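You operate a simulated robot arm through the tools that you are given. There is no shell and no other tool. Be economical: measure what you need, move in short steps, check, and stop when the job is done.

Carry out the task below with a simulated robot arm. There is one attempt and no reset: what you move stays moved.

Task
Check that the yellow sensor switches on and off in the cold well.
Fine: cool till the lamp is green, knob all the way back, wait for red; only then put the sensor back where it stood. The other sensor stays.

The check looks at the end state, three seconds after you hand in, the way a careful person would. Anything else that was tipped, shoved, dropped, spilled or broken makes it a failure.

Robot
A 7-joint arm with a two-finger parallel gripper, fixed in place. Base frame: the origin is at the foot of the arm, x ahead of it, y to its left, z up; the work surface is at about z = 0.8. Units: m, rad, N and s.
With the tool pointing down near the work surface it reaches from about 0.3 to 0.7 m from the base axis. Its first joint turns from -1.152 to 1.152 rad. Payload 1.57 kg.
The TCP is the grasp point between the finger pads, 0.03 m short of the fingertips. In the tool frame z runs along the fingers and y along their closing line. Largest opening 0.11 m; finger width 0.024, thickness 0.012; the body of the gripper, 0.048 by 0.112 m, starts 0.078 m behind the TCP.
Orientation is that of the tool frame in the base frame, as a unit quaternion [x, y, z, w]. With the fingers straight down and closing along the base's y, the tool's x points along the base's -x, its y along +y and its z along -z.

Tools
- The arm moves only by the tool play_rows. Its argument "motion" is a list of rows, each an object of numbers (a shift or turn left out is 0, a gripper value left out holds the last): "tx", "ty", "tz": the shift along the base's x, y, z in m; "ax", "ay", "az": the turn, a rotation vector about the base's x, y, z in rad; "jaw": the finger opening in m, from 0 to 0.11. In form: [{"tx": .., "ty": .., "tz": .., "ax": .., "ay": .., "az": .., "jaw": ..}, ...]. A call has 1 to 20 rows; each row is the pose to reach, as a shift and turn from the pose commanded when the call began. A row lasts 0.2 s, in which the tool goes at most 0.05 m and 0.15 rad; a call with a longer step from one row to the next is refused whole, and so is a gripper value outside its range. A pose out of reach is approached as far as the arm can. The call stops where the force on the tool passes 40 N (or 10 N more than at its start, if that is more) or the arm is blocked; 0.2 s more then pass. The fingers move at their own pace (about 0.108 m/s each) and stop on an object; they squeeze with about 24 N. The grip force told is the motor's: it shows also when the fingers shut on nothing. Time passes only in rows, and 0.2 s behind the last, so rows that repeat a pose let the fingers close. It gives the time, the measured TCP pose, the force on the tool (base axes), the opening and the grip force at its end, in the units of the frame above (readings bear some noise), and new pictures: "pictures" is both (left out), scene, wrist or none.
- Cameras (640 x 400 px; columns grow to the right, rows downward): "scene" is fixed at [0.1536, -0.3863, 1.4012]; the picture's right is [0.86, -0.51, 0.00], its down [-0.30, -0.51, -0.81] and it looks along [0.41, 0.70, -0.59] (base axes); focal length 339 px, centre (320, 200). "wrist" rides on the gripper at [-0.036, 0, -0.08] in the tool frame; the picture's right is [0.00, -1.00, 0.00], its down [0.97, 0.00, -0.24] and it looks along [0.24, 0.00, 0.97] (tool axes); focal length 218 px, centre (320, 200). There is no depth. A picture from a camera that has moved, and an enlarged one, comes with that camera's place and axes in the base frame and with its lens.
- zoom(camera, box): a new picture of the part [left, top, right, bottom] of that camera's present view, enlarged. The clock stands still meanwhile.
- close_job(): hands the job in; it is judged then, once.

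Work in short steps. Places have to be worked out from the pictures, the camera data and where the tool is seen: move nearer, look again, correct. Check each grasp and each placing, and mend what went wrong. You have 120 turns and 150 pictures in all, those below and enlarged ones among them. Open the gripper and draw the arm clear of the work before you hand the job in, unless the task says otherwise; then end with one line.

The tools are called after "Request:" by a JSON object that holds its "api" and its "payload". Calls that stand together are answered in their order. play_rows: Moves the arm, as the interface text tells. Its arguments: {"type":"object","properties":{"motion":{"type":"array","items":{"type":"object","properties":{"tx":{"type":"number"},"ty":{"type":"number"},"tz":{"type":"number"},"ax":{"type":"number"},"ay":{"type":"number"},"az":{"type":"number"},"jaw":{"type":"number"}}}},"pictures":{"type":"string","enum":["both","scene","wrist","none"]}},"required":["motion"]} The other tools are called the same way: zoom (camera, box) takes an enlarged picture of a part of a camera's view; close_job () hands the job in.

At the start:

```text
t: 0.0
tcp_pos: [0.3764, 0.0637, 1.105]
ee_rot: [0.0, 1.0, -0.001, 0.001]
ft_force: [0.3, -0.1, 0.1]
gripper_width: 0.1101
grip_force: 0.0
```

scene: 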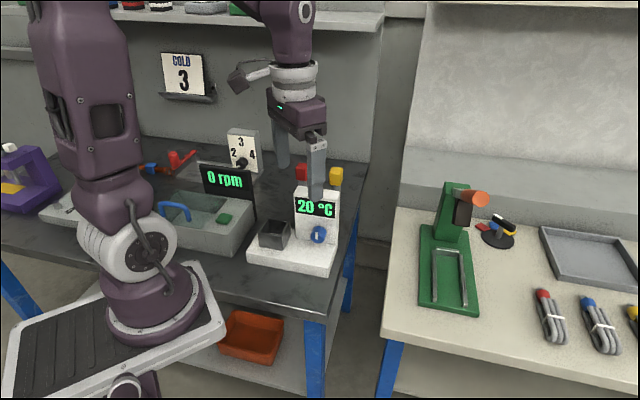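
wrist: 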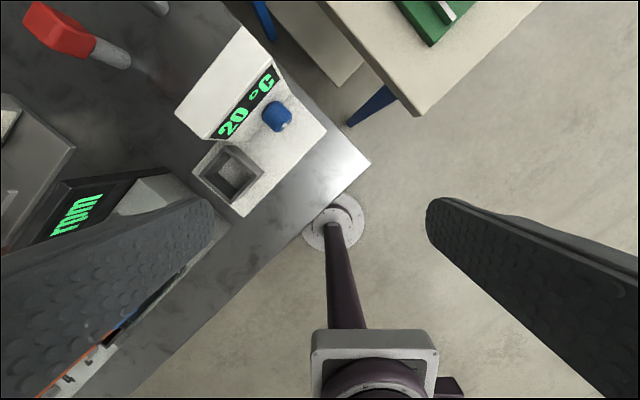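

I'll start by looking closely at the cold-well device, the sensors and the surroundings.

Request:
{"api": "zoom", "payload": {"camera": "scene", "box": [220, 130, 380, 290]}}

Request:
{"api": "zoom", "payload": {"camera": "scene", "box": [120, 30, 360, 180]}}

Request:
{"api": "zoom", "payload": {"camera": "wrist", "box": [160, 0, 400, 220]}}

Request:
{"api": "zoom", "payload": {"camera": "scene", "box": [400, 160, 640, 380]}}

```text
2.50 times, centred on (300, 210) of scene
camera zoom: at [0.1536, -0.3863, 1.4012], right [0.86, -0.51, 0.0], down [-0.3, -0.51, -0.81], along [0.41, 0.7, -0.59], focal length 848 px, centre (370, 175)
```

zoom: 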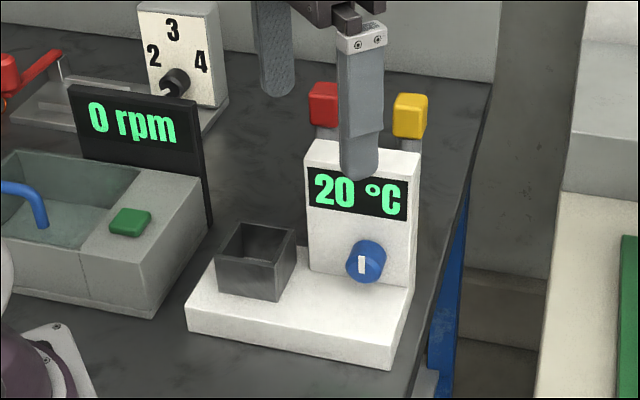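

```text
2.67 times, centred on (240, 105) of scene
camera zoom: at [0.1536, -0.3863, 1.4012], right [0.86, -0.51, 0.0], down [-0.3, -0.51, -0.81], along [0.41, 0.7, -0.59], focal length 905 px, centre (533, 453)
```

zoom: 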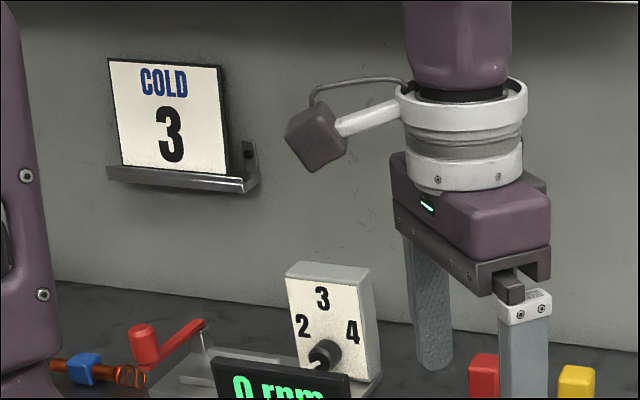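

```text
1.82 times, centred on (280, 110) of wrist
camera zoom: at [0.4114, 0.0643, 1.1845], right [0.0, -1.0, 0.0], down [-0.97, 0.0, 0.24], along [-0.24, 0.0, -0.97], focal length 397 px, centre (393, 364)
```

zoom: 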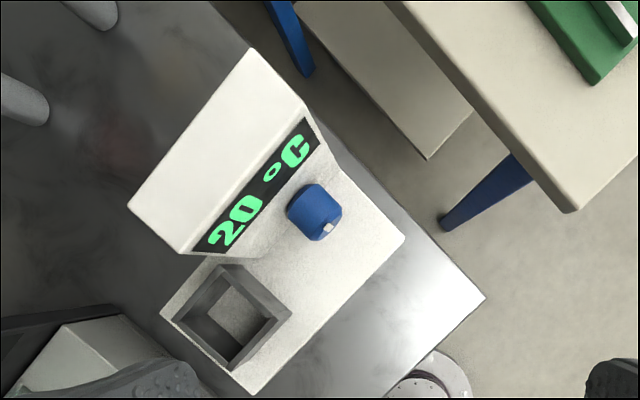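

```text
1.82 times, centred on (520, 270) of scene
camera zoom: at [0.1536, -0.3863, 1.4012], right [0.86, -0.51, 0.0], down [-0.3, -0.51, -0.81], along [0.41, 0.7, -0.59], focal length 617 px, centre (-44, 73)
```

zoom: 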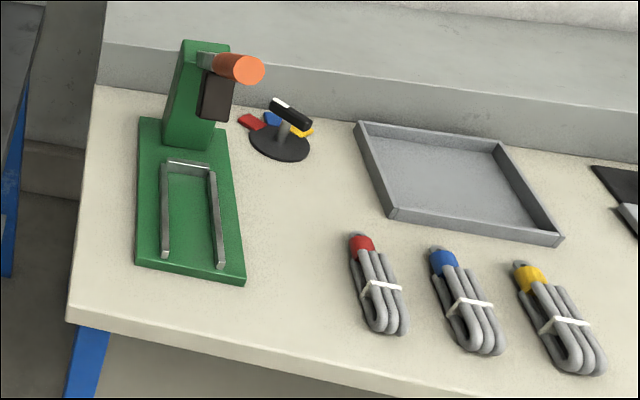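

The device has a display, a blue knob and a grey well. The two sensors (red and yellow tops) stand behind it, near (0.52,0.34) and (0.59,0.27). I'll move the arm above them at a safe height for a look.

Request:
{"api": "play_rows", "payload": {"motion": [{"tx": 0.02, "ty": 0.03, "tz": 0.02}, {"tx": 0.05, "ty": 0.06, "tz": 0.04}, {"tx": 0.08, "ty": 0.09, "tz": 0.06}, {"tx": 0.11, "ty": 0.12, "tz": 0.06}, {"tx": 0.13, "ty": 0.15, "tz": 0.06}, {"tx": 0.14, "ty": 0.17, "tz": 0.06}]}}

```text
t: 1.4
tcp_pos: [0.516, 0.2345, 1.1662]
ee_rot: [0.0, 1.0, 0.001, 0.001]
ft_force: [-1.2, 0.2, 0.6]
gripper_width: 0.1099
grip_force: 0.1
camera wrist: at [0.5511, 0.2346, 1.2446], right [0.0, -1.0, 0.0], down [-0.97, 0.0, 0.24], along [-0.24, 0.0, -0.97], focal length 218 px, centre (320, 200)
```

scene: 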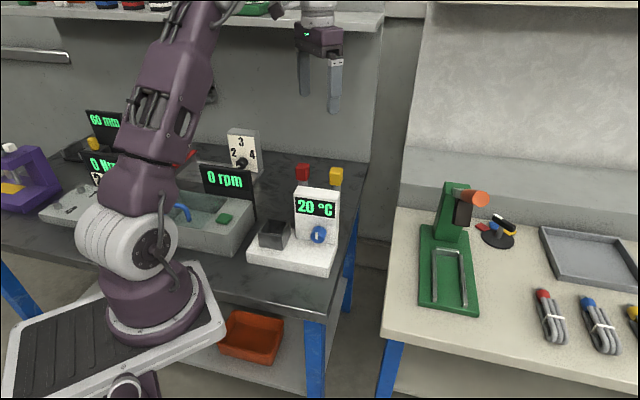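
wrist: 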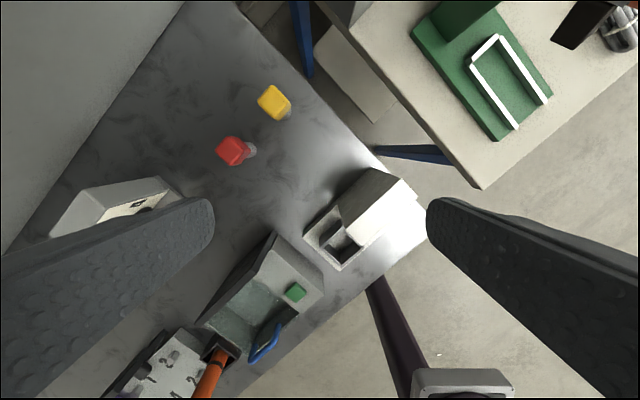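

Request:
{"api": "zoom", "payload": {"camera": "wrist", "box": [190, 60, 350, 180]}}

Request:
{"api": "zoom", "payload": {"camera": "scene", "box": [270, 150, 370, 230]}}

```text
3.33 times, centred on (270, 120) of wrist
camera zoom: at [0.5511, 0.2346, 1.2446], right [0.0, -1.0, 0.0], down [-0.97, 0.0, 0.24], along [-0.24, 0.0, -0.97], focal length 728 px, centre (487, 467)
```

zoom: 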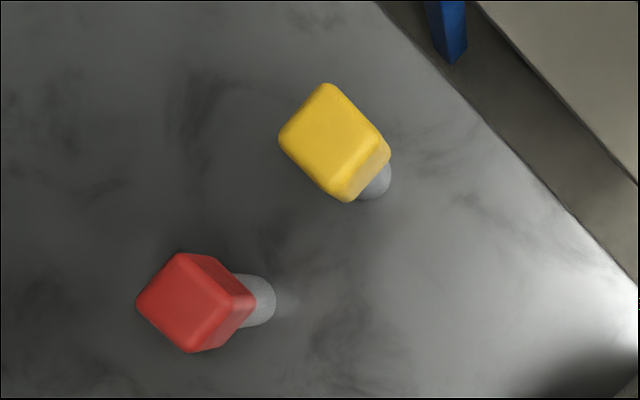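

```text
5.00 times, centred on (320, 190) of scene
camera zoom: at [0.1536, -0.3863, 1.4012], right [0.86, -0.51, 0.0], down [-0.3, -0.51, -0.81], along [0.41, 0.7, -0.59], focal length 1696 px, centre (320, 250)
```

zoom: 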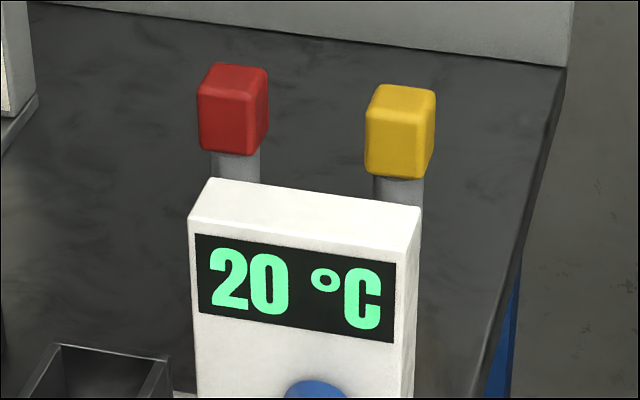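

The yellow handle top is at roughly (0.614, 0.305, 0.908), with the handle turned about 45°. I'll turn the gripper 45° and come down over it, staying well above, to look again.

Request:
{"api": "play_rows", "payload": {"motion": [{"tx": 0.02, "ty": 0.01, "tz": -0.02, "az": 0.13}, {"tx": 0.04, "ty": 0.03, "tz": -0.04, "az": 0.26}, {"tx": 0.06, "ty": 0.05, "tz": -0.06, "az": 0.39}, {"tx": 0.08, "ty": 0.06, "tz": -0.08, "az": 0.52}, {"tx": 0.095, "ty": 0.07, "tz": -0.1, "az": 0.65}, {"tx": 0.098, "ty": 0.07, "tz": -0.12, "az": 0.78}, {"tx": 0.098, "ty": 0.07, "tz": -0.14, "az": 0.78}]}}

```text
t: 3.0
tcp_pos: [0.5998, 0.2921, 1.0233]
ee_rot: [-0.381, 0.925, -0.001, 0.0]
ft_force: [-0.3, -0.8, -0.3]
gripper_width: 0.1101
grip_force: 0.0
out of reach, approached as far as the arm can: row 3, 4, 5, 6, 7
camera wrist: at [0.6242, 0.3179, 1.1029], right [0.7, -0.71, 0.0], down [-0.69, -0.68, 0.24], along [-0.17, -0.17, -0.97], focal length 218 px, centre (320, 200)
```

scene: 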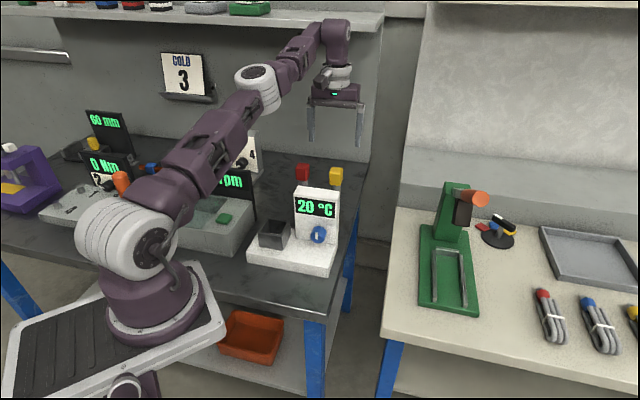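
wrist: 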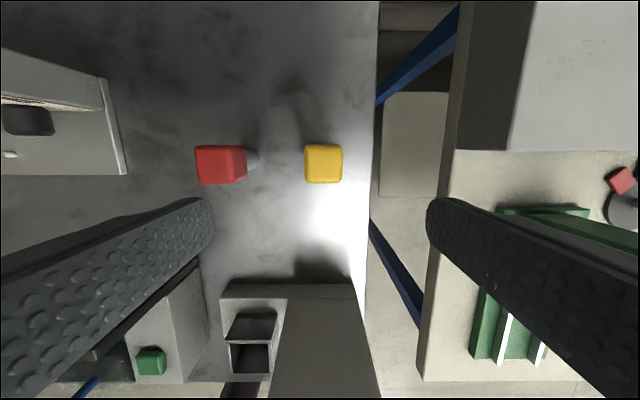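

The gripper now lines up with the yellow handle, which I place at (0.615, 0.305). It measures about 0.032 m across. I'll zoom in to check its details and find the well.

Request:
{"api": "zoom", "payload": {"camera": "wrist", "box": [180, 120, 380, 220]}}

Request:
{"api": "zoom", "payload": {"camera": "wrist", "box": [200, 260, 400, 400]}}

Request:
{"api": "zoom", "payload": {"camera": "scene", "box": [60, 90, 360, 280]}}

```text
3.20 times, centred on (280, 170) of wrist
camera zoom: at [0.6242, 0.3179, 1.1029], right [0.7, -0.71, 0.0], down [-0.69, -0.68, 0.24], along [-0.17, -0.17, -0.97], focal length 698 px, centre (448, 296)
```

zoom: 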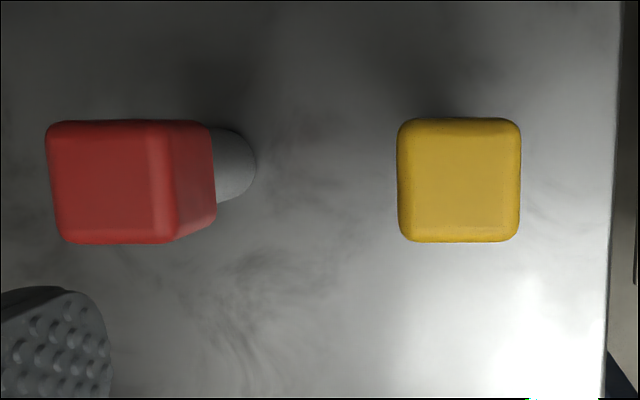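

```text
2.86 times, centred on (300, 330) of wrist
camera zoom: at [0.6242, 0.3179, 1.1029], right [0.7, -0.71, 0.0], down [-0.69, -0.68, 0.24], along [-0.17, -0.17, -0.97], focal length 624 px, centre (377, -171)
```

zoom: 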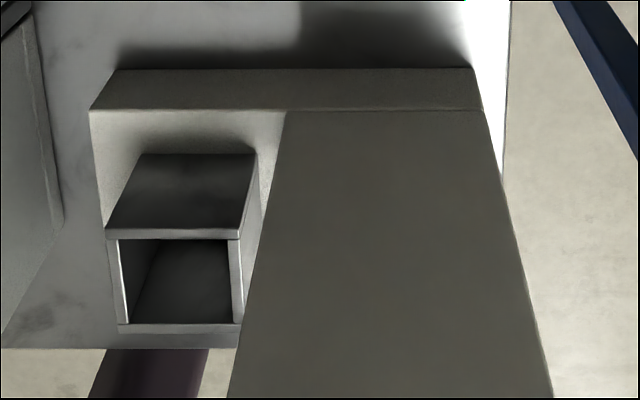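

```text
2.11 times, centred on (210, 185) of scene
camera zoom: at [0.1536, -0.3864, 1.4012], right [0.86, -0.51, 0.0], down [-0.3, -0.51, -0.81], along [0.41, 0.7, -0.59], focal length 714 px, centre (552, 232)
```

zoom: 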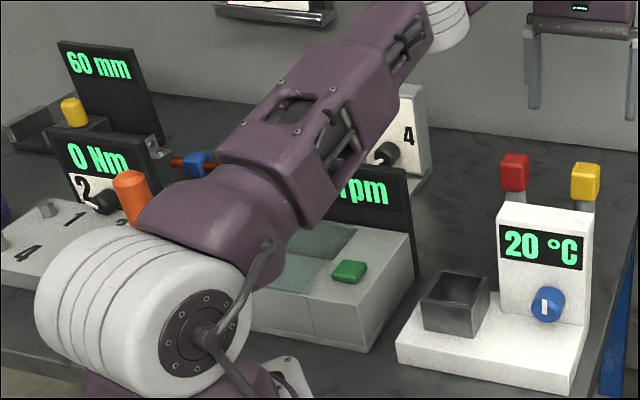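

The well rim centre is at about (0.372, 0.190, 0.878). Next I'll lower over the yellow handle with a narrower opening and read the pose.

Request:
{"api": "play_rows", "payload": {"motion": [{"tz": -0.03, "jaw": 0.075}, {"tz": -0.06}, {"tz": -0.08}], "pictures": "wrist"}}

```text
t: 3.8
tcp_pos: [0.5939, 0.299, 1.007]
ee_rot: [-0.398, 0.917, -0.004, -0.005]
ft_force: [-0.1, 0.5, -0.1]
gripper_width: 0.0749
grip_force: 0.0
out of reach, approached as far as the arm can: row 1, 2, 3
camera wrist: at [0.6185, 0.3264, 1.0851], right [0.73, -0.68, 0.0], down [-0.66, -0.71, 0.25], along [-0.17, -0.19, -0.97], focal length 218 px, centre (320, 200)
```

wrist: 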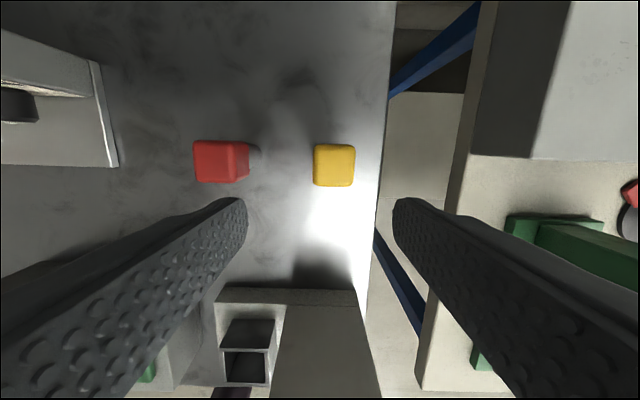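

The arm barely came down and drifted, so it is at its reach limit at this height. I'll pull inward a little, see what the command reference is, then descend and go out low.

Request:
{"api": "play_rows", "payload": {"motion": [{"tx": -0.03, "ty": -0.015, "tz": 0.02}, {"tx": -0.06, "ty": -0.03, "tz": 0.04}, {"tx": -0.07, "ty": -0.035, "tz": 0.06}, {"tx": -0.07, "ty": -0.035, "tz": 0.06}], "pictures": "none"}}

```text
t: 4.8
tcp_pos: [0.5916, 0.2505, 1.0952]
ee_rot: [-0.378, 0.926, 0.0, -0.003]
ft_force: [0.0, -0.4, 0.6]
gripper_width: 0.075
grip_force: 0.1
out of reach, approached as far as the arm can: row 1, 2, 3, 4
```

It is still not tracking, which points to a joint limit at this yaw. I'll undo the yaw and see if tracking recovers.

Request:
{"api": "play_rows", "payload": {"motion": [{"az": -0.14}, {"az": -0.28}, {"az": -0.42}, {"az": -0.56}, {"az": -0.7}, {"az": -0.78}, {"az": -0.78}], "pictures": "scene"}}

```text
t: 6.4
tcp_pos: [0.5934, 0.2527, 1.0963]
ee_rot: [0.001, 1.0, 0.0, 0.0]
ft_force: [0.2, 0.7, 0.9]
gripper_width: 0.0751
grip_force: 0.0
```

scene: 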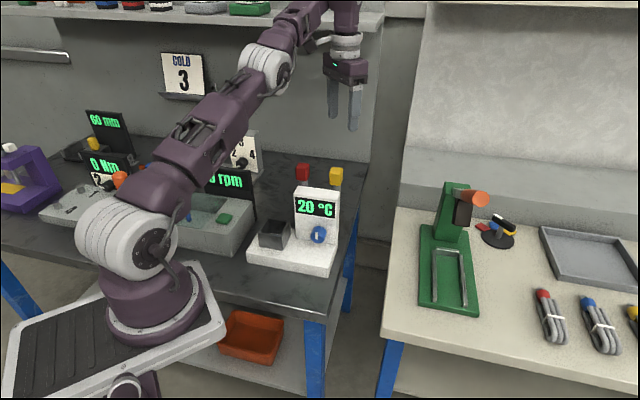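

Tracking is back with zero yaw. I'll use the opposite 45° yaw, which fits the handle's other face pair, and move over the yellow handle.

Request:
{"api": "play_rows", "payload": {"motion": [{"az": -0.14}, {"az": -0.28}, {"az": -0.42}, {"az": -0.56}, {"az": -0.7}, {"az": -0.79}, {"az": -0.79}], "pictures": "none"}}

Request:
{"api": "play_rows", "payload": {"motion": [{"tx": 0.01, "ty": 0.01, "tz": -0.03}, {"tx": 0.02, "ty": 0.03, "tz": -0.06}, {"tx": 0.02, "ty": 0.052, "tz": -0.09}, {"tx": 0.022, "ty": 0.052, "tz": -0.11}, {"tx": 0.022, "ty": 0.052, "tz": -0.11}]}}

```text
t: 8.0
tcp_pos: [0.5947, 0.2521, 1.0965]
ee_rot: [0.386, 0.922, 0.001, 0.001]
ft_force: [0.2, 0.6, 1.2]
gripper_width: 0.0746
grip_force: 0.0
```

```text
t: 9.2
tcp_pos: [0.6085, 0.3002, 0.9855]
ee_rot: [0.384, 0.923, 0.001, 0.001]
ft_force: [-0.9, 0.2, 0.1]
gripper_width: 0.075
grip_force: 0.1
out of reach, approached as far as the arm can: row 2, 3, 4, 5
camera wrist: at [0.6324, 0.2741, 1.0654], right [-0.71, -0.71, 0.0], down [-0.69, 0.69, 0.24], along [-0.17, 0.17, -0.97], focal length 218 px, centre (320, 200)
```

scene: 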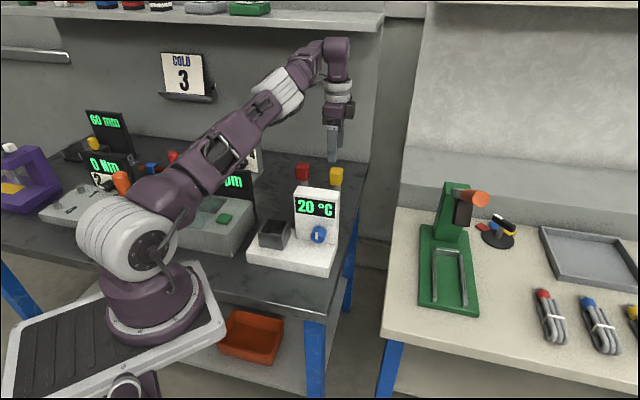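
wrist: 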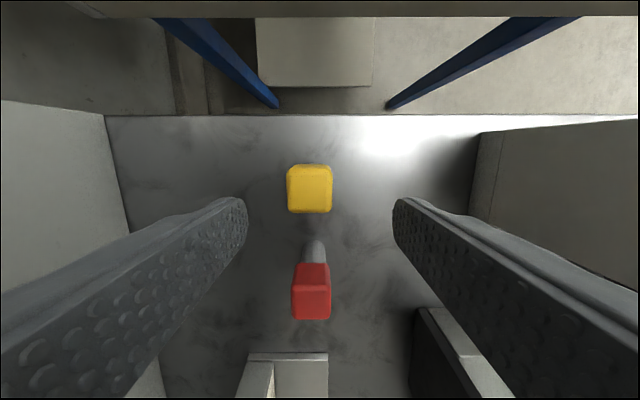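

The handle centre is at (0.616, 0.302). I'll keep descending to z≈0.93 and correct.

Request:
{"api": "play_rows", "payload": {"motion": [{"tz": -0.02}, {"tz": -0.04}, {"tz": -0.05}, {"tz": -0.05}], "pictures": "wrist"}}

```text
t: 10.2
tcp_pos: [0.6085, 0.2995, 0.937]
ee_rot: [0.385, 0.923, 0.001, 0.002]
ft_force: [-0.7, 0.1, 0.0]
gripper_width: 0.075
grip_force: 0.1
camera wrist: at [0.6329, 0.2734, 1.0156], right [-0.71, -0.7, 0.0], down [-0.68, 0.69, 0.24], along [-0.17, 0.17, -0.97], focal length 218 px, centre (320, 200)
```

wrist: 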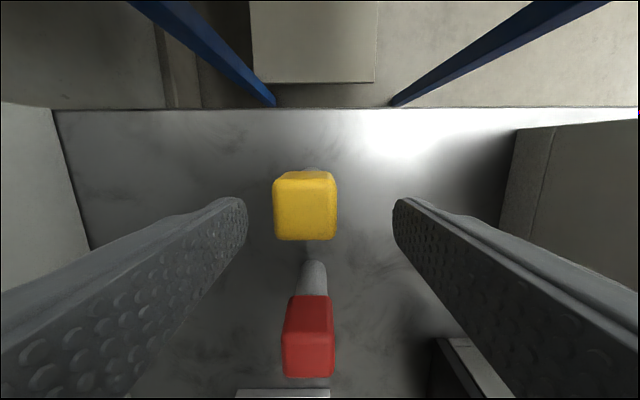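

I'll correct by about +8 mm in x and +2 mm in y, then descend to z≈0.888.

Request:
{"api": "play_rows", "payload": {"motion": [{"tx": 0.008, "ty": 0.002, "tz": -0.01}, {"tx": 0.008, "ty": 0.002, "tz": -0.03}, {"tx": 0.008, "ty": 0.002, "tz": -0.048}, {"tx": 0.008, "ty": 0.002, "tz": -0.048}], "pictures": "wrist"}}

```text
t: 11.2
tcp_pos: [0.6157, 0.3001, 0.8904]
ee_rot: [0.385, 0.923, 0.0, 0.001]
ft_force: [0.3, -0.5, -0.9]
gripper_width: 0.0751
grip_force: 0.0
camera wrist: at [0.6407, 0.275, 0.9686], right [-0.71, -0.7, 0.0], down [-0.68, 0.69, 0.24], along [-0.17, 0.17, -0.97], focal length 218 px, centre (320, 200)
```

wrist: 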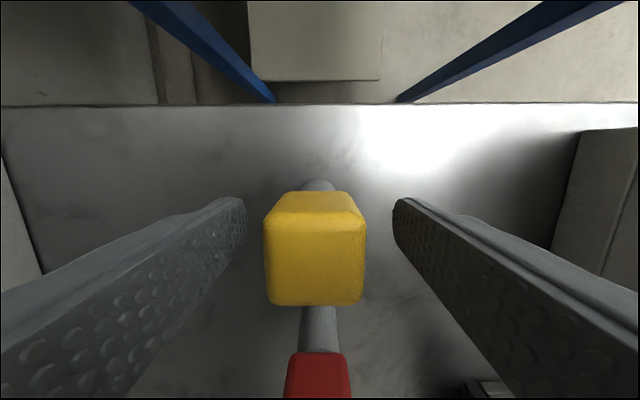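

It is centred well enough, so I'll close on the handle.

Request:
{"api": "play_rows", "payload": {"motion": [{"jaw": 0.0}, {"jaw": 0.0}, {"jaw": 0.0}]}}

```text
t: 12.0
tcp_pos: [0.6159, 0.3005, 0.8896]
ee_rot: [0.386, 0.923, 0.0, 0.001]
ft_force: [-0.2, -0.1, 0.1]
gripper_width: 0.0353
grip_force: 23.9
camera wrist: at [0.6407, 0.2749, 0.9687], right [-0.71, -0.7, 0.0], down [-0.68, 0.69, 0.24], along [-0.17, 0.17, -0.97], focal length 218 px, centre (320, 200)
```

scene: 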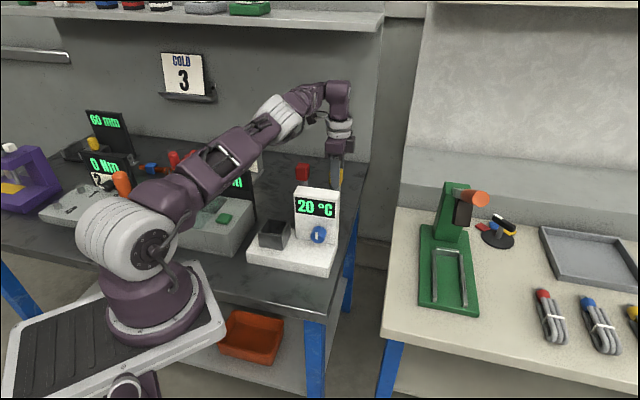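
wrist: 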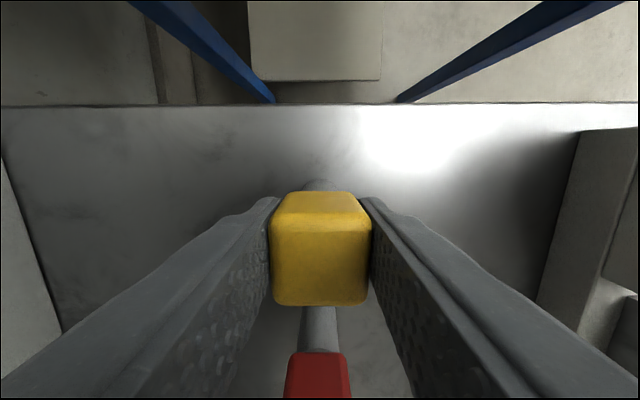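

Gripped at 0.0353 m; the home TCP is (0.6159, 0.3005, 0.8896). I'll lift straight up.

Request:
{"api": "play_rows", "payload": {"motion": [{"tz": 0.02}, {"tz": 0.05}, {"tz": 0.09}, {"tz": 0.12}, {"tx": -0.03, "ty": -0.01, "tz": 0.16}, {"tx": -0.06, "ty": -0.02, "tz": 0.18}, {"tx": -0.06, "ty": -0.02, "tz": 0.18}]}}

```text
refused: row 5 steps farther than a row can; nothing moved
```

That step was too long, so I'm splitting it up.

Request:
{"api": "play_rows", "payload": {"motion": [{"tz": 0.02}, {"tz": 0.05}, {"tz": 0.09}, {"tz": 0.12}, {"tx": -0.02, "ty": -0.01, "tz": 0.15}, {"tx": -0.04, "ty": -0.02, "tz": 0.17}, {"tx": -0.06, "ty": -0.03, "tz": 0.18}, {"tx": -0.06, "ty": -0.03, "tz": 0.18}]}}

```text
t: 13.8
tcp_pos: [0.5575, 0.2709, 1.0721]
ee_rot: [0.386, 0.923, 0.001, 0.0]
ft_force: [0.9, 0.2, -0.5]
gripper_width: 0.0353
grip_force: 24.0
out of reach, approached as far as the arm can: row 3, 4
camera wrist: at [0.5811, 0.2454, 1.1508], right [-0.71, -0.7, 0.0], down [-0.68, 0.69, 0.24], along [-0.17, 0.17, -0.97], focal length 218 px, centre (320, 200)
```

scene: 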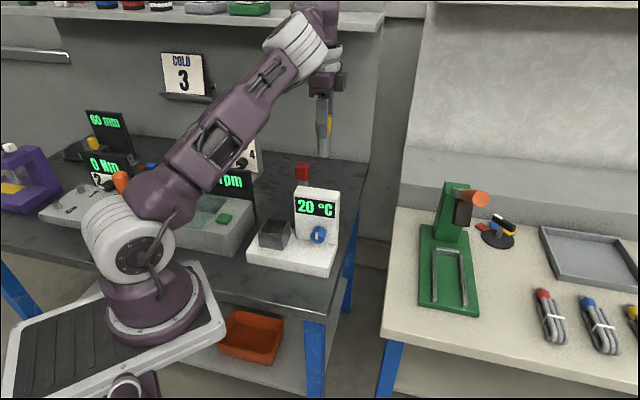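
wrist: 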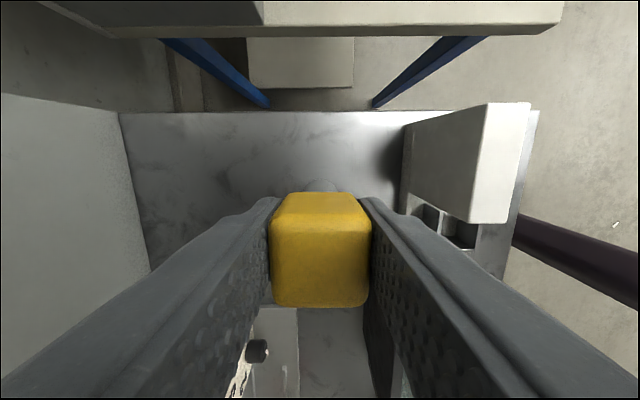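

Lifted cleanly. I'll carry it at z≈1.08 toward a point above the well.

Request:
{"api": "play_rows", "payload": {"motion": [{"tx": -0.03, "ty": 0.01, "tz": 0.01}, {"tx": -0.07, "ty": 0.01, "tz": 0.01}, {"tx": -0.11, "ty": -0.01, "tz": 0.01}, {"tx": -0.14, "ty": -0.03, "tz": 0.01}, {"tx": -0.165, "ty": -0.055, "tz": 0.01}, {"tx": -0.185, "ty": -0.08, "tz": 0.01}, {"tx": -0.185, "ty": -0.08, "tz": 0.01}]}}

```text
t: 15.4
tcp_pos: [0.3701, 0.1922, 1.0788]
ee_rot: [0.385, 0.923, 0.001, 0.001]
ft_force: [0.5, -0.2, -0.5]
gripper_width: 0.0352
grip_force: 23.5
camera wrist: at [0.3947, 0.1665, 1.1586], right [-0.71, -0.7, 0.0], down [-0.68, 0.69, 0.24], along [-0.17, 0.17, -0.97], focal length 218 px, centre (320, 200)
```

scene: 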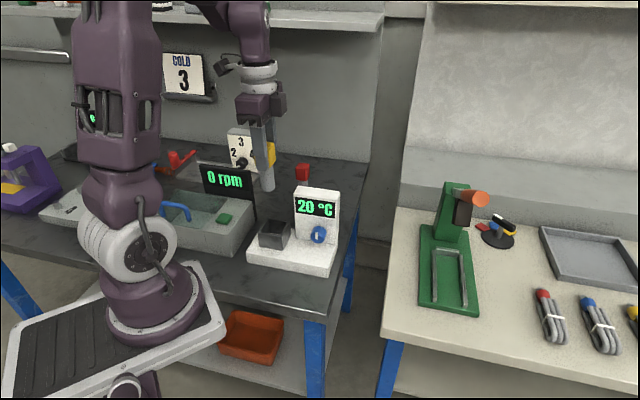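
wrist: 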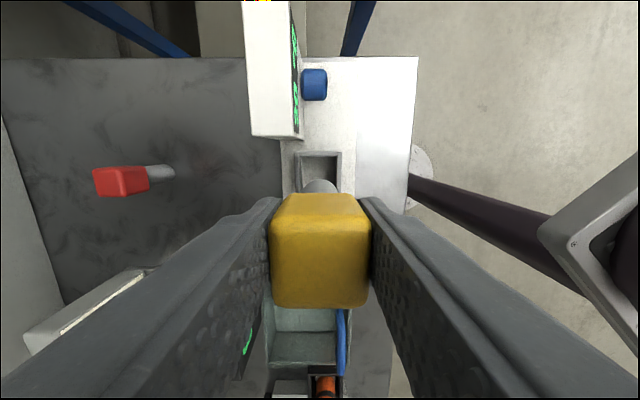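

The well shows at columns 295–342 and its back edge at row 150. Its centre should be near (319,174), and my tool axis crosses at about (320,175). I'll zoom to verify.

Request:
{"api": "zoom", "payload": {"camera": "wrist", "box": [260, 120, 380, 220]}}

Request:
{"api": "zoom", "payload": {"camera": "scene", "box": [220, 120, 360, 280]}}

```text
4.00 times, centred on (320, 170) of wrist
camera zoom: at [0.3947, 0.1665, 1.1586], right [-0.71, -0.7, 0.0], down [-0.68, 0.69, 0.24], along [-0.17, 0.17, -0.97], focal length 873 px, centre (320, 320)
```

zoom: 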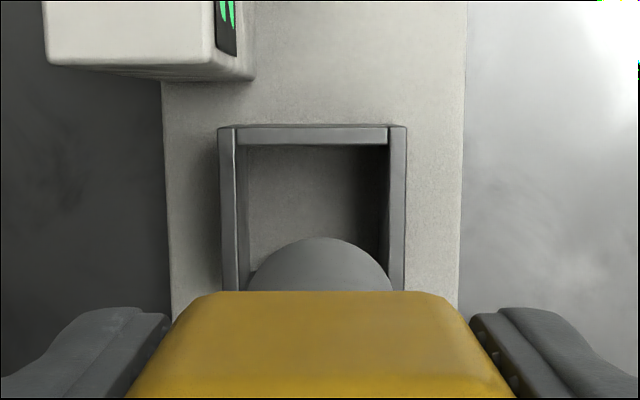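

```text
2.50 times, centred on (290, 200) of scene
camera zoom: at [0.1536, -0.3863, 1.4012], right [0.86, -0.51, 0.0], down [-0.3, -0.51, -0.81], along [0.41, 0.7, -0.59], focal length 848 px, centre (395, 200)
```

zoom: 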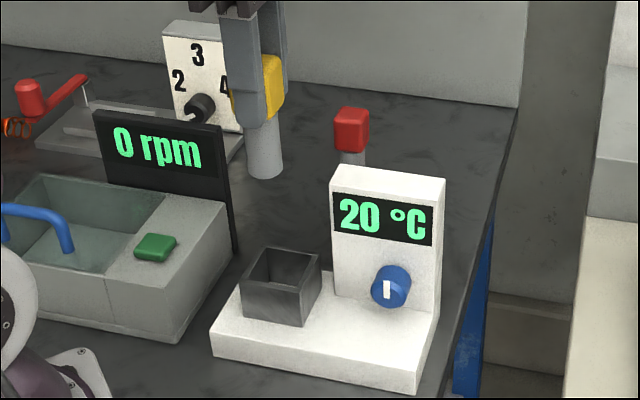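

The stem (~28 mm) fits the 49 mm hole; I need a shift of about 2 mm. I'll lower partway, then check.

Request:
{"api": "play_rows", "payload": {"motion": [{"tx": 0.002, "ty": 0.001, "tz": -0.03}, {"tx": 0.002, "ty": 0.001, "tz": -0.06}, {"tx": 0.002, "ty": 0.001, "tz": -0.09}, {"tx": 0.002, "ty": 0.001, "tz": -0.1}, {"tx": 0.002, "ty": 0.001, "tz": -0.1}]}}

Request:
{"api": "zoom", "payload": {"camera": "scene", "box": [220, 150, 360, 290]}}

```text
t: 16.6
tcp_pos: [0.3723, 0.1916, 0.9796]
ee_rot: [0.385, 0.923, 0.0, 0.001]
ft_force: [0.8, 1.0, -1.5]
gripper_width: 0.0354
grip_force: 23.6
camera wrist: at [0.3967, 0.1669, 1.0582], right [-0.71, -0.7, 0.0], down [-0.68, 0.69, 0.24], along [-0.17, 0.17, -0.97], focal length 218 px, centre (320, 200)
```

scene: 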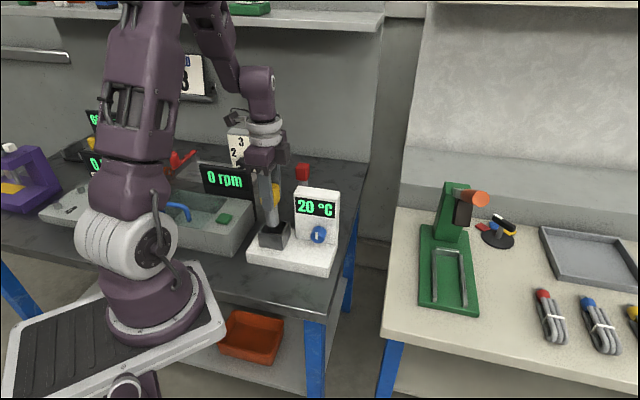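
wrist: 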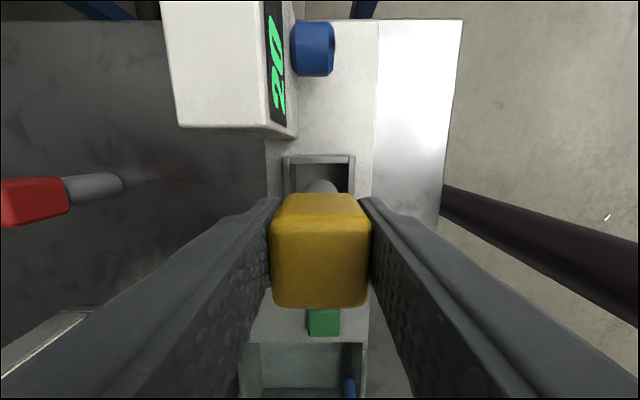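

```text
2.86 times, centred on (290, 220) of scene
camera zoom: at [0.1536, -0.3863, 1.4012], right [0.86, -0.51, 0.0], down [-0.3, -0.51, -0.81], along [0.41, 0.7, -0.59], focal length 969 px, centre (406, 143)
```

zoom: 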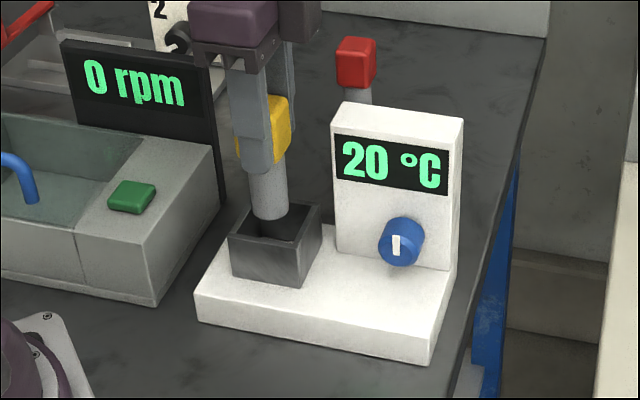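

The stem is lined up with the opening, with its bottom around z 0.89. I'll lower it into the well slowly.

Request:
{"api": "play_rows", "payload": {"motion": [{"tz": -0.01}, {"tz": -0.02}, {"tz": -0.03}, {"tz": -0.038}, {"tz": -0.038}], "pictures": "none"}}

Request:
{"api": "play_rows", "payload": {"motion": [{"tz": -0.004}, {"tz": -0.008}, {"tz": -0.012}]}}

Request:
{"api": "zoom", "payload": {"camera": "scene", "box": [220, 150, 360, 290]}}

```text
t: 17.8
tcp_pos: [0.3723, 0.1928, 0.9419]
ee_rot: [0.385, 0.923, 0.001, 0.001]
ft_force: [0.2, 0.1, -1.3]
gripper_width: 0.0353
grip_force: 24.0
```

```text
t: 18.6
tcp_pos: [0.3735, 0.1916, 0.9301]
ee_rot: [0.384, 0.923, -0.001, 0.001]
ft_force: [0.0, 0.6, 0.0]
gripper_width: 0.0354
grip_force: 23.8
camera wrist: at [0.3978, 0.1668, 1.0083], right [-0.71, -0.7, 0.0], down [-0.68, 0.69, 0.24], along [-0.17, 0.17, -0.97], focal length 218 px, centre (320, 200)
```

scene: 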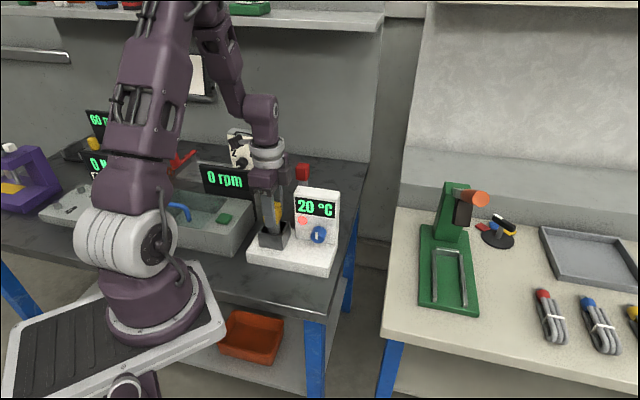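
wrist: 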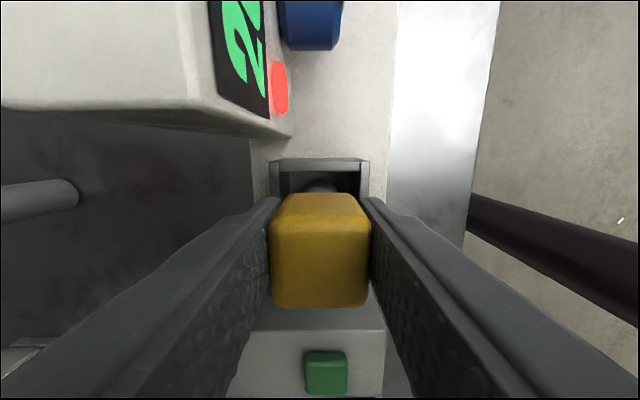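

```text
2.86 times, centred on (290, 220) of scene
camera zoom: at [0.1536, -0.3863, 1.4012], right [0.86, -0.51, 0.0], down [-0.3, -0.51, -0.81], along [0.41, 0.7, -0.59], focal length 969 px, centre (406, 143)
```

zoom: 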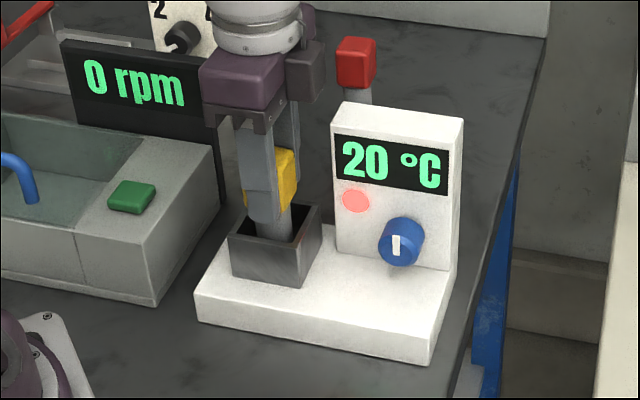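

The lamp on the device lit red, so the sensor is recognised. I'll keep going down to the floor of the well in tiny steps.

Request:
{"api": "play_rows", "payload": {"motion": [{"tz": -0.002}, {"tz": -0.004}, {"tz": -0.006}], "pictures": "none"}}

```text
t: 19.4
tcp_pos: [0.3729, 0.192, 0.9242]
ee_rot: [0.386, 0.923, 0.0, 0.001]
ft_force: [-2.7, -0.8, 19.2]
gripper_width: 0.0355
grip_force: 23.9
```

Contact is at 19 N, so it is seated. I'll ease up slightly, open, and rise straight up.

Request:
{"api": "play_rows", "payload": {"motion": [{"tz": 0.002}, {"tz": 0.002, "jaw": 0.07}, {"tz": 0.002, "jaw": 0.07}, {"tz": 0.002}, {"tz": 0.03}, {"tz": 0.07}, {"tz": 0.11}, {"tz": 0.14}]}}

Request:
{"api": "zoom", "payload": {"camera": "scene", "box": [240, 170, 350, 290]}}

Request:
{"api": "zoom", "payload": {"camera": "wrist", "box": [220, 0, 420, 240]}}

```text
t: 21.2
tcp_pos: [0.3722, 0.1926, 1.0663]
ee_rot: [0.385, 0.923, 0.0, 0.001]
ft_force: [0.1, 0.7, 0.3]
gripper_width: 0.0699
grip_force: 0.1
camera wrist: at [0.3975, 0.1669, 1.1445], right [-0.71, -0.7, 0.0], down [-0.68, 0.69, 0.24], along [-0.17, 0.17, -0.97], focal length 218 px, centre (320, 200)
```

scene: 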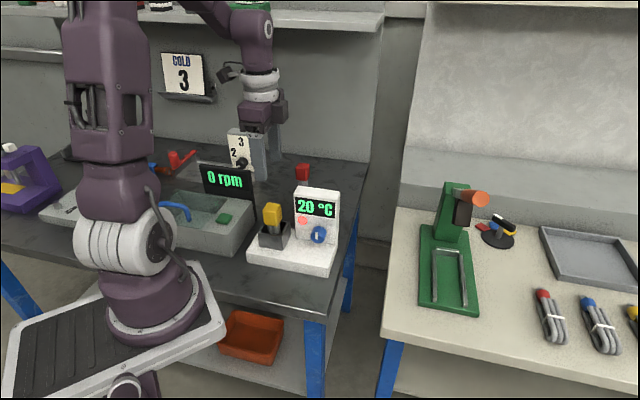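
wrist: 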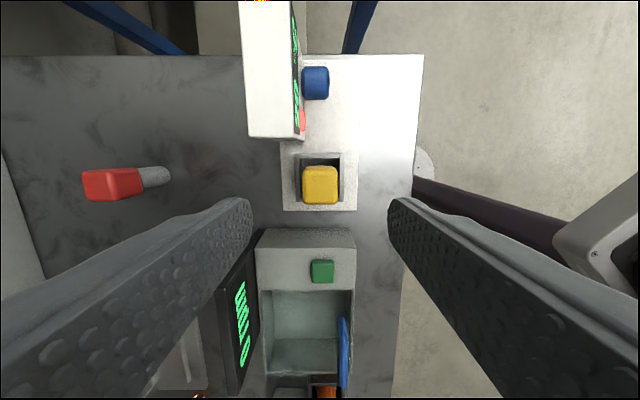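

```text
3.33 times, centred on (295, 230) of scene
camera zoom: at [0.1536, -0.3863, 1.4011], right [0.86, -0.51, 0.0], down [-0.3, -0.51, -0.81], along [0.41, 0.7, -0.59], focal length 1131 px, centre (403, 100)
```

zoom: 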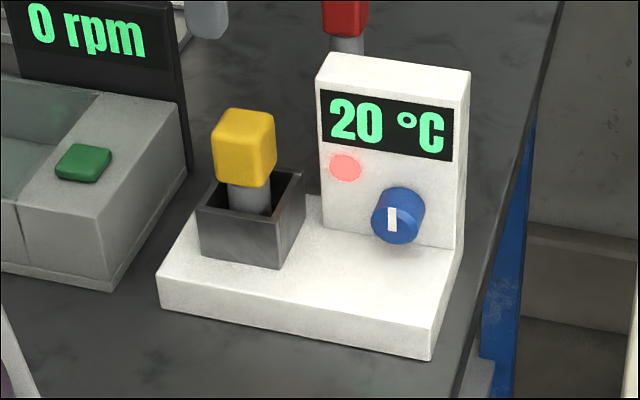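

```text
1.67 times, centred on (320, 120) of wrist
camera zoom: at [0.3975, 0.1669, 1.1445], right [-0.71, -0.7, 0.0], down [-0.68, 0.69, 0.24], along [-0.17, 0.17, -0.97], focal length 364 px, centre (320, 333)
```

zoom: 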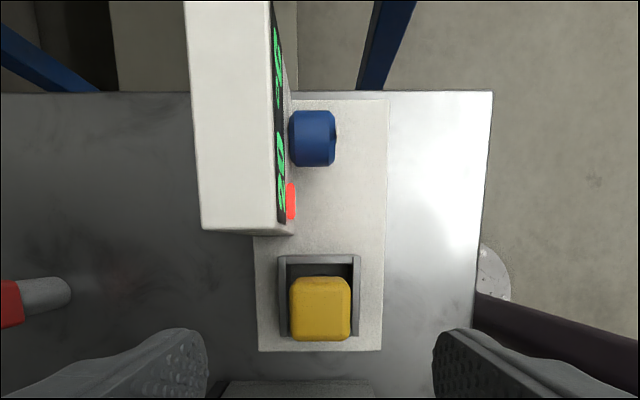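

The sensor stands in the well and the lamp is red at 20 °C. The blue knob is about 0.04 m across with a horizontal axis, near (0.448, 0.122, 0.875). To straddle it the fingers must close along the display, so I'll yaw +90° and move above and in front of it.

Request:
{"api": "play_rows", "payload": {"motion": [{"az": 0.14, "tz": 0.01}, {"az": 0.28, "tz": 0.02, "tx": 0.01, "ty": -0.01}, {"az": 0.42, "tz": 0.02, "tx": 0.02, "ty": -0.03}, {"az": 0.56, "tz": 0.02, "tx": 0.03, "ty": -0.05}, {"az": 0.7, "tz": 0.02, "tx": 0.04, "ty": -0.07}, {"az": 0.84, "tz": 0.02, "tx": 0.05, "ty": -0.09}, {"az": 0.98, "tz": 0.02, "tx": 0.05, "ty": -0.1}, {"az": 1.12, "tz": 0.02, "tx": 0.05, "ty": -0.1}, {"az": 1.26, "tz": 0.02, "tx": 0.05, "ty": -0.1}, {"az": 1.4, "tz": 0.02, "tx": 0.05, "ty": -0.1}, {"az": 1.5, "tz": 0.02, "tx": 0.05, "ty": -0.1}, {"az": 1.575, "tz": 0.02, "tx": 0.05, "ty": -0.1}, {"az": 1.575, "tz": 0.02, "tx": 0.05, "ty": -0.1}]}}

```text
t: 24.0
tcp_pos: [0.4221, 0.0924, 1.0836]
ee_rot: [-0.383, 0.924, 0.002, 0.0]
ft_force: [-0.4, -0.6, -0.5]
gripper_width: 0.0701
grip_force: 0.0
camera wrist: at [0.4484, 0.1174, 1.1631], right [0.71, -0.71, 0.0], down [-0.69, -0.69, 0.24], along [-0.17, -0.17, -0.97], focal length 218 px, centre (320, 200)
```

scene: 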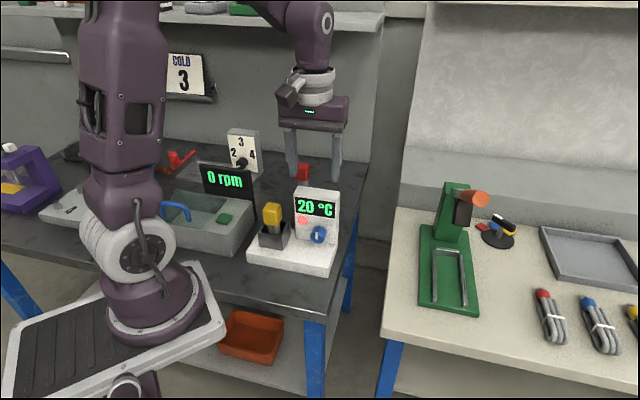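
wrist: 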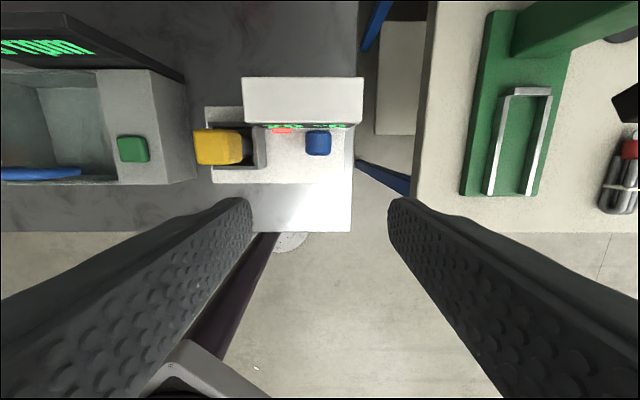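

Request:
{"api": "zoom", "payload": {"camera": "wrist", "box": [230, 60, 370, 240]}}

Request:
{"api": "zoom", "payload": {"camera": "scene", "box": [280, 180, 350, 260]}}

```text
2.22 times, centred on (300, 150) of wrist
camera zoom: at [0.4484, 0.1174, 1.1631], right [0.71, -0.71, 0.0], down [-0.69, -0.69, 0.24], along [-0.17, -0.17, -0.97], focal length 485 px, centre (364, 311)
```

zoom: 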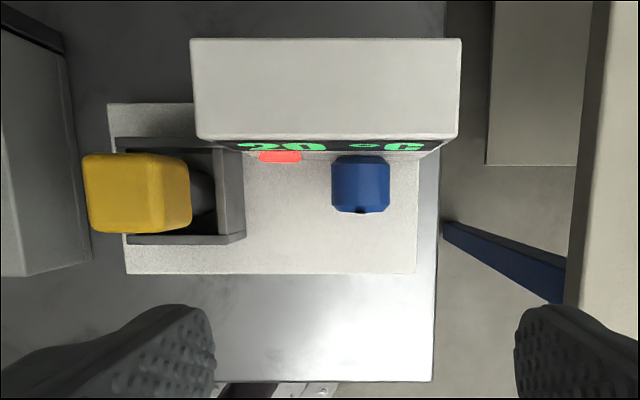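

```text
5.00 times, centred on (315, 220) of scene
camera zoom: at [0.1536, -0.3863, 1.4012], right [0.86, -0.51, 0.0], down [-0.3, -0.51, -0.81], along [0.41, 0.7, -0.59], focal length 1696 px, centre (345, 100)
```

zoom: 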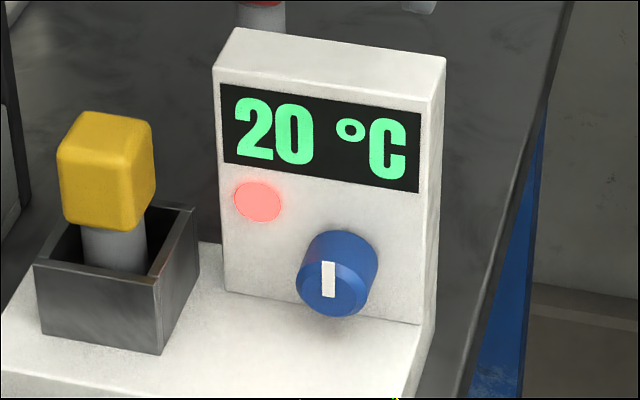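

The knob is centred near (0.450, 0.122, 0.879), 34 mm across. The housing top is about 0.965, so a vertical approach would hit the housing. I'll pitch the tool so the fingers point forward and down, keeping the body on the robot's side.

Request:
{"api": "play_rows", "payload": {"motion": [{"ax": 0.1, "ay": -0.1, "tx": -0.01, "ty": -0.01, "tz": -0.01}, {"ax": 0.2, "ay": -0.2, "tx": -0.02, "ty": -0.02, "tz": -0.03}, {"ax": 0.3, "ay": -0.3, "tx": -0.03, "ty": -0.03, "tz": -0.05}, {"ax": 0.4, "ay": -0.4, "tx": -0.03, "ty": -0.03, "tz": -0.07}, {"ax": 0.46, "ay": -0.46, "tx": -0.03, "ty": -0.03, "tz": -0.09}, {"ax": 0.46, "ay": -0.46, "tx": -0.03, "ty": -0.03, "tz": -0.11}, {"ax": 0.46, "ay": -0.46, "tx": -0.03, "ty": -0.03, "tz": -0.11}]}}

```text
t: 25.6
tcp_pos: [0.3946, 0.0626, 0.9746]
ee_rot: [-0.363, 0.876, 0.125, 0.293]
ft_force: [0.1, 0.1, -0.2]
gripper_width: 0.0698
grip_force: 0.1
out of reach, approached as far as the arm can: row 5
camera wrist: at [0.3803, 0.0475, 1.0588], right [0.71, -0.71, 0.0], down [-0.65, -0.65, -0.4], along [0.28, 0.28, -0.92], focal length 218 px, centre (320, 200)
```

scene: 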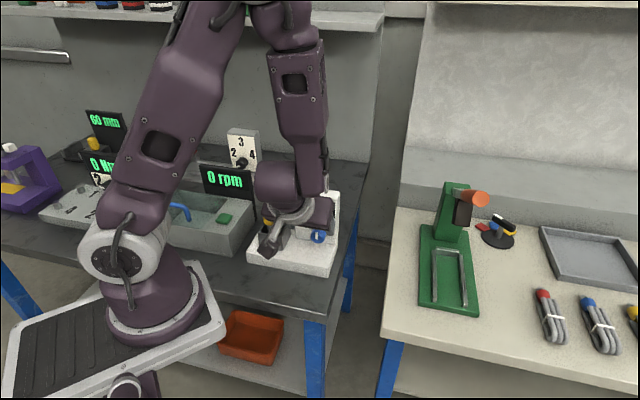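
wrist: 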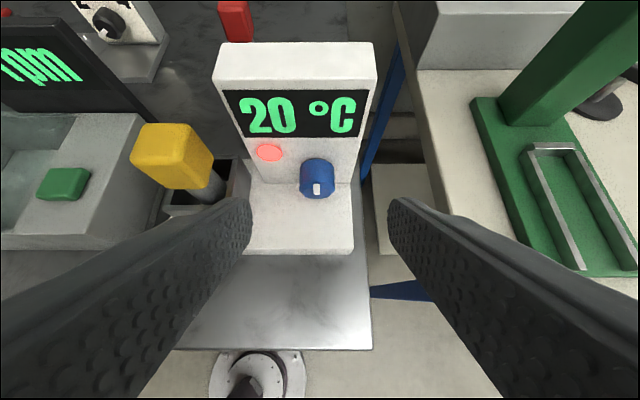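

There's a clear view of the knob with its pointer up. I'll advance along the tool axis most of the way and check alignment.

Request:
{"api": "play_rows", "payload": {"motion": [{"tx": 0.012, "ty": 0.013, "tz": -0.023, "jaw": 0.065}, {"tx": 0.024, "ty": 0.025, "tz": -0.044}, {"tx": 0.03, "ty": 0.032, "tz": -0.054}, {"tx": 0.03, "ty": 0.032, "tz": -0.054}]}}

```text
t: 26.6
tcp_pos: [0.4239, 0.0937, 0.9214]
ee_rot: [-0.362, 0.876, 0.122, 0.295]
ft_force: [0.8, -0.3, -0.8]
gripper_width: 0.0653
grip_force: 0.0
camera wrist: at [0.409, 0.0811, 1.0051], right [0.71, -0.71, 0.0], down [-0.65, -0.65, -0.4], along [0.28, 0.28, -0.92], focal length 218 px, centre (320, 200)
```

scene: 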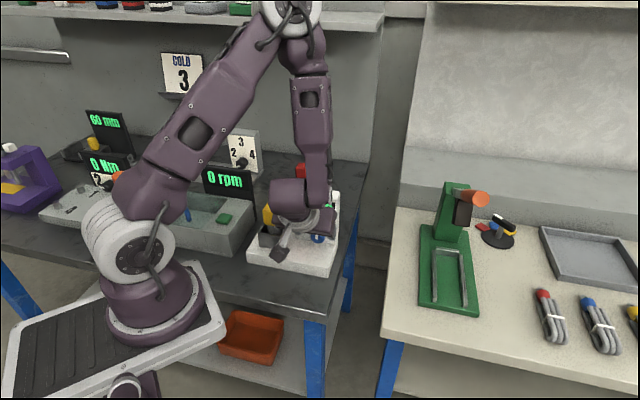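
wrist: 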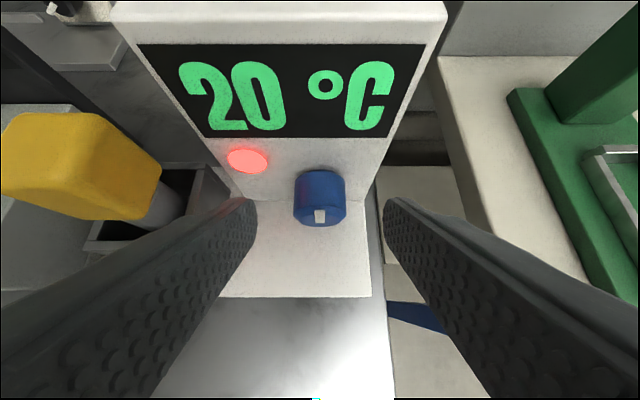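

The knob is centred between the fingers. I'll advance the last 2.5 cm and close gently.

Request:
{"api": "play_rows", "payload": {"motion": [{"tx": 0.006, "ty": 0.006, "tz": -0.011}, {"tx": 0.012, "ty": 0.012, "tz": -0.022}, {"tx": 0.012, "ty": 0.012, "tz": -0.022}], "pictures": "wrist"}}

```text
t: 27.4
tcp_pos: [0.4351, 0.1068, 0.8992]
ee_rot: [-0.362, 0.875, 0.123, 0.296]
ft_force: [0.8, 0.1, 0.1]
gripper_width: 0.065
grip_force: 0.1
camera wrist: at [0.4206, 0.0935, 0.9831], right [0.71, -0.71, 0.0], down [-0.65, -0.65, -0.4], along [0.28, 0.28, -0.92], focal length 218 px, centre (320, 200)
```

wrist: 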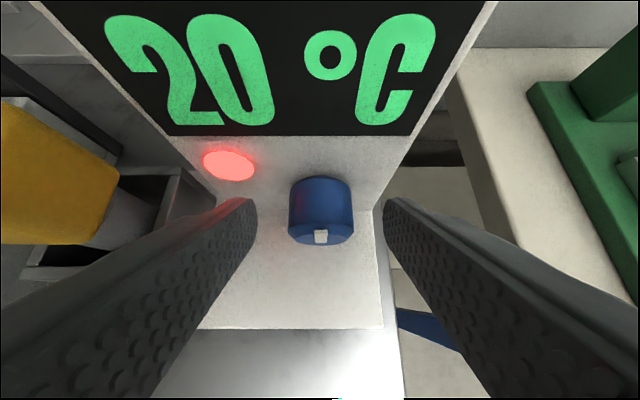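

The knob lies squarely between the fingertips, so I'll close on it.

Request:
{"api": "play_rows", "payload": {"motion": [{"jaw": 0.02}, {"jaw": 0.02}, {"jaw": 0.02}], "pictures": "wrist"}}

```text
t: 28.2
tcp_pos: [0.4353, 0.1065, 0.8986]
ee_rot: [-0.362, 0.876, 0.123, 0.296]
ft_force: [5.0, -1.8, -3.6]
gripper_width: 0.0336
grip_force: 41.5
camera wrist: at [0.4208, 0.0932, 0.9831], right [0.71, -0.71, 0.0], down [-0.65, -0.65, -0.4], along [0.28, 0.28, -0.92], focal length 218 px, centre (320, 200)
```

wrist: 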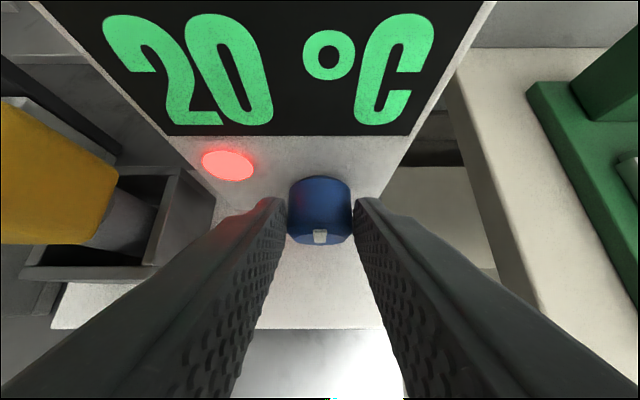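

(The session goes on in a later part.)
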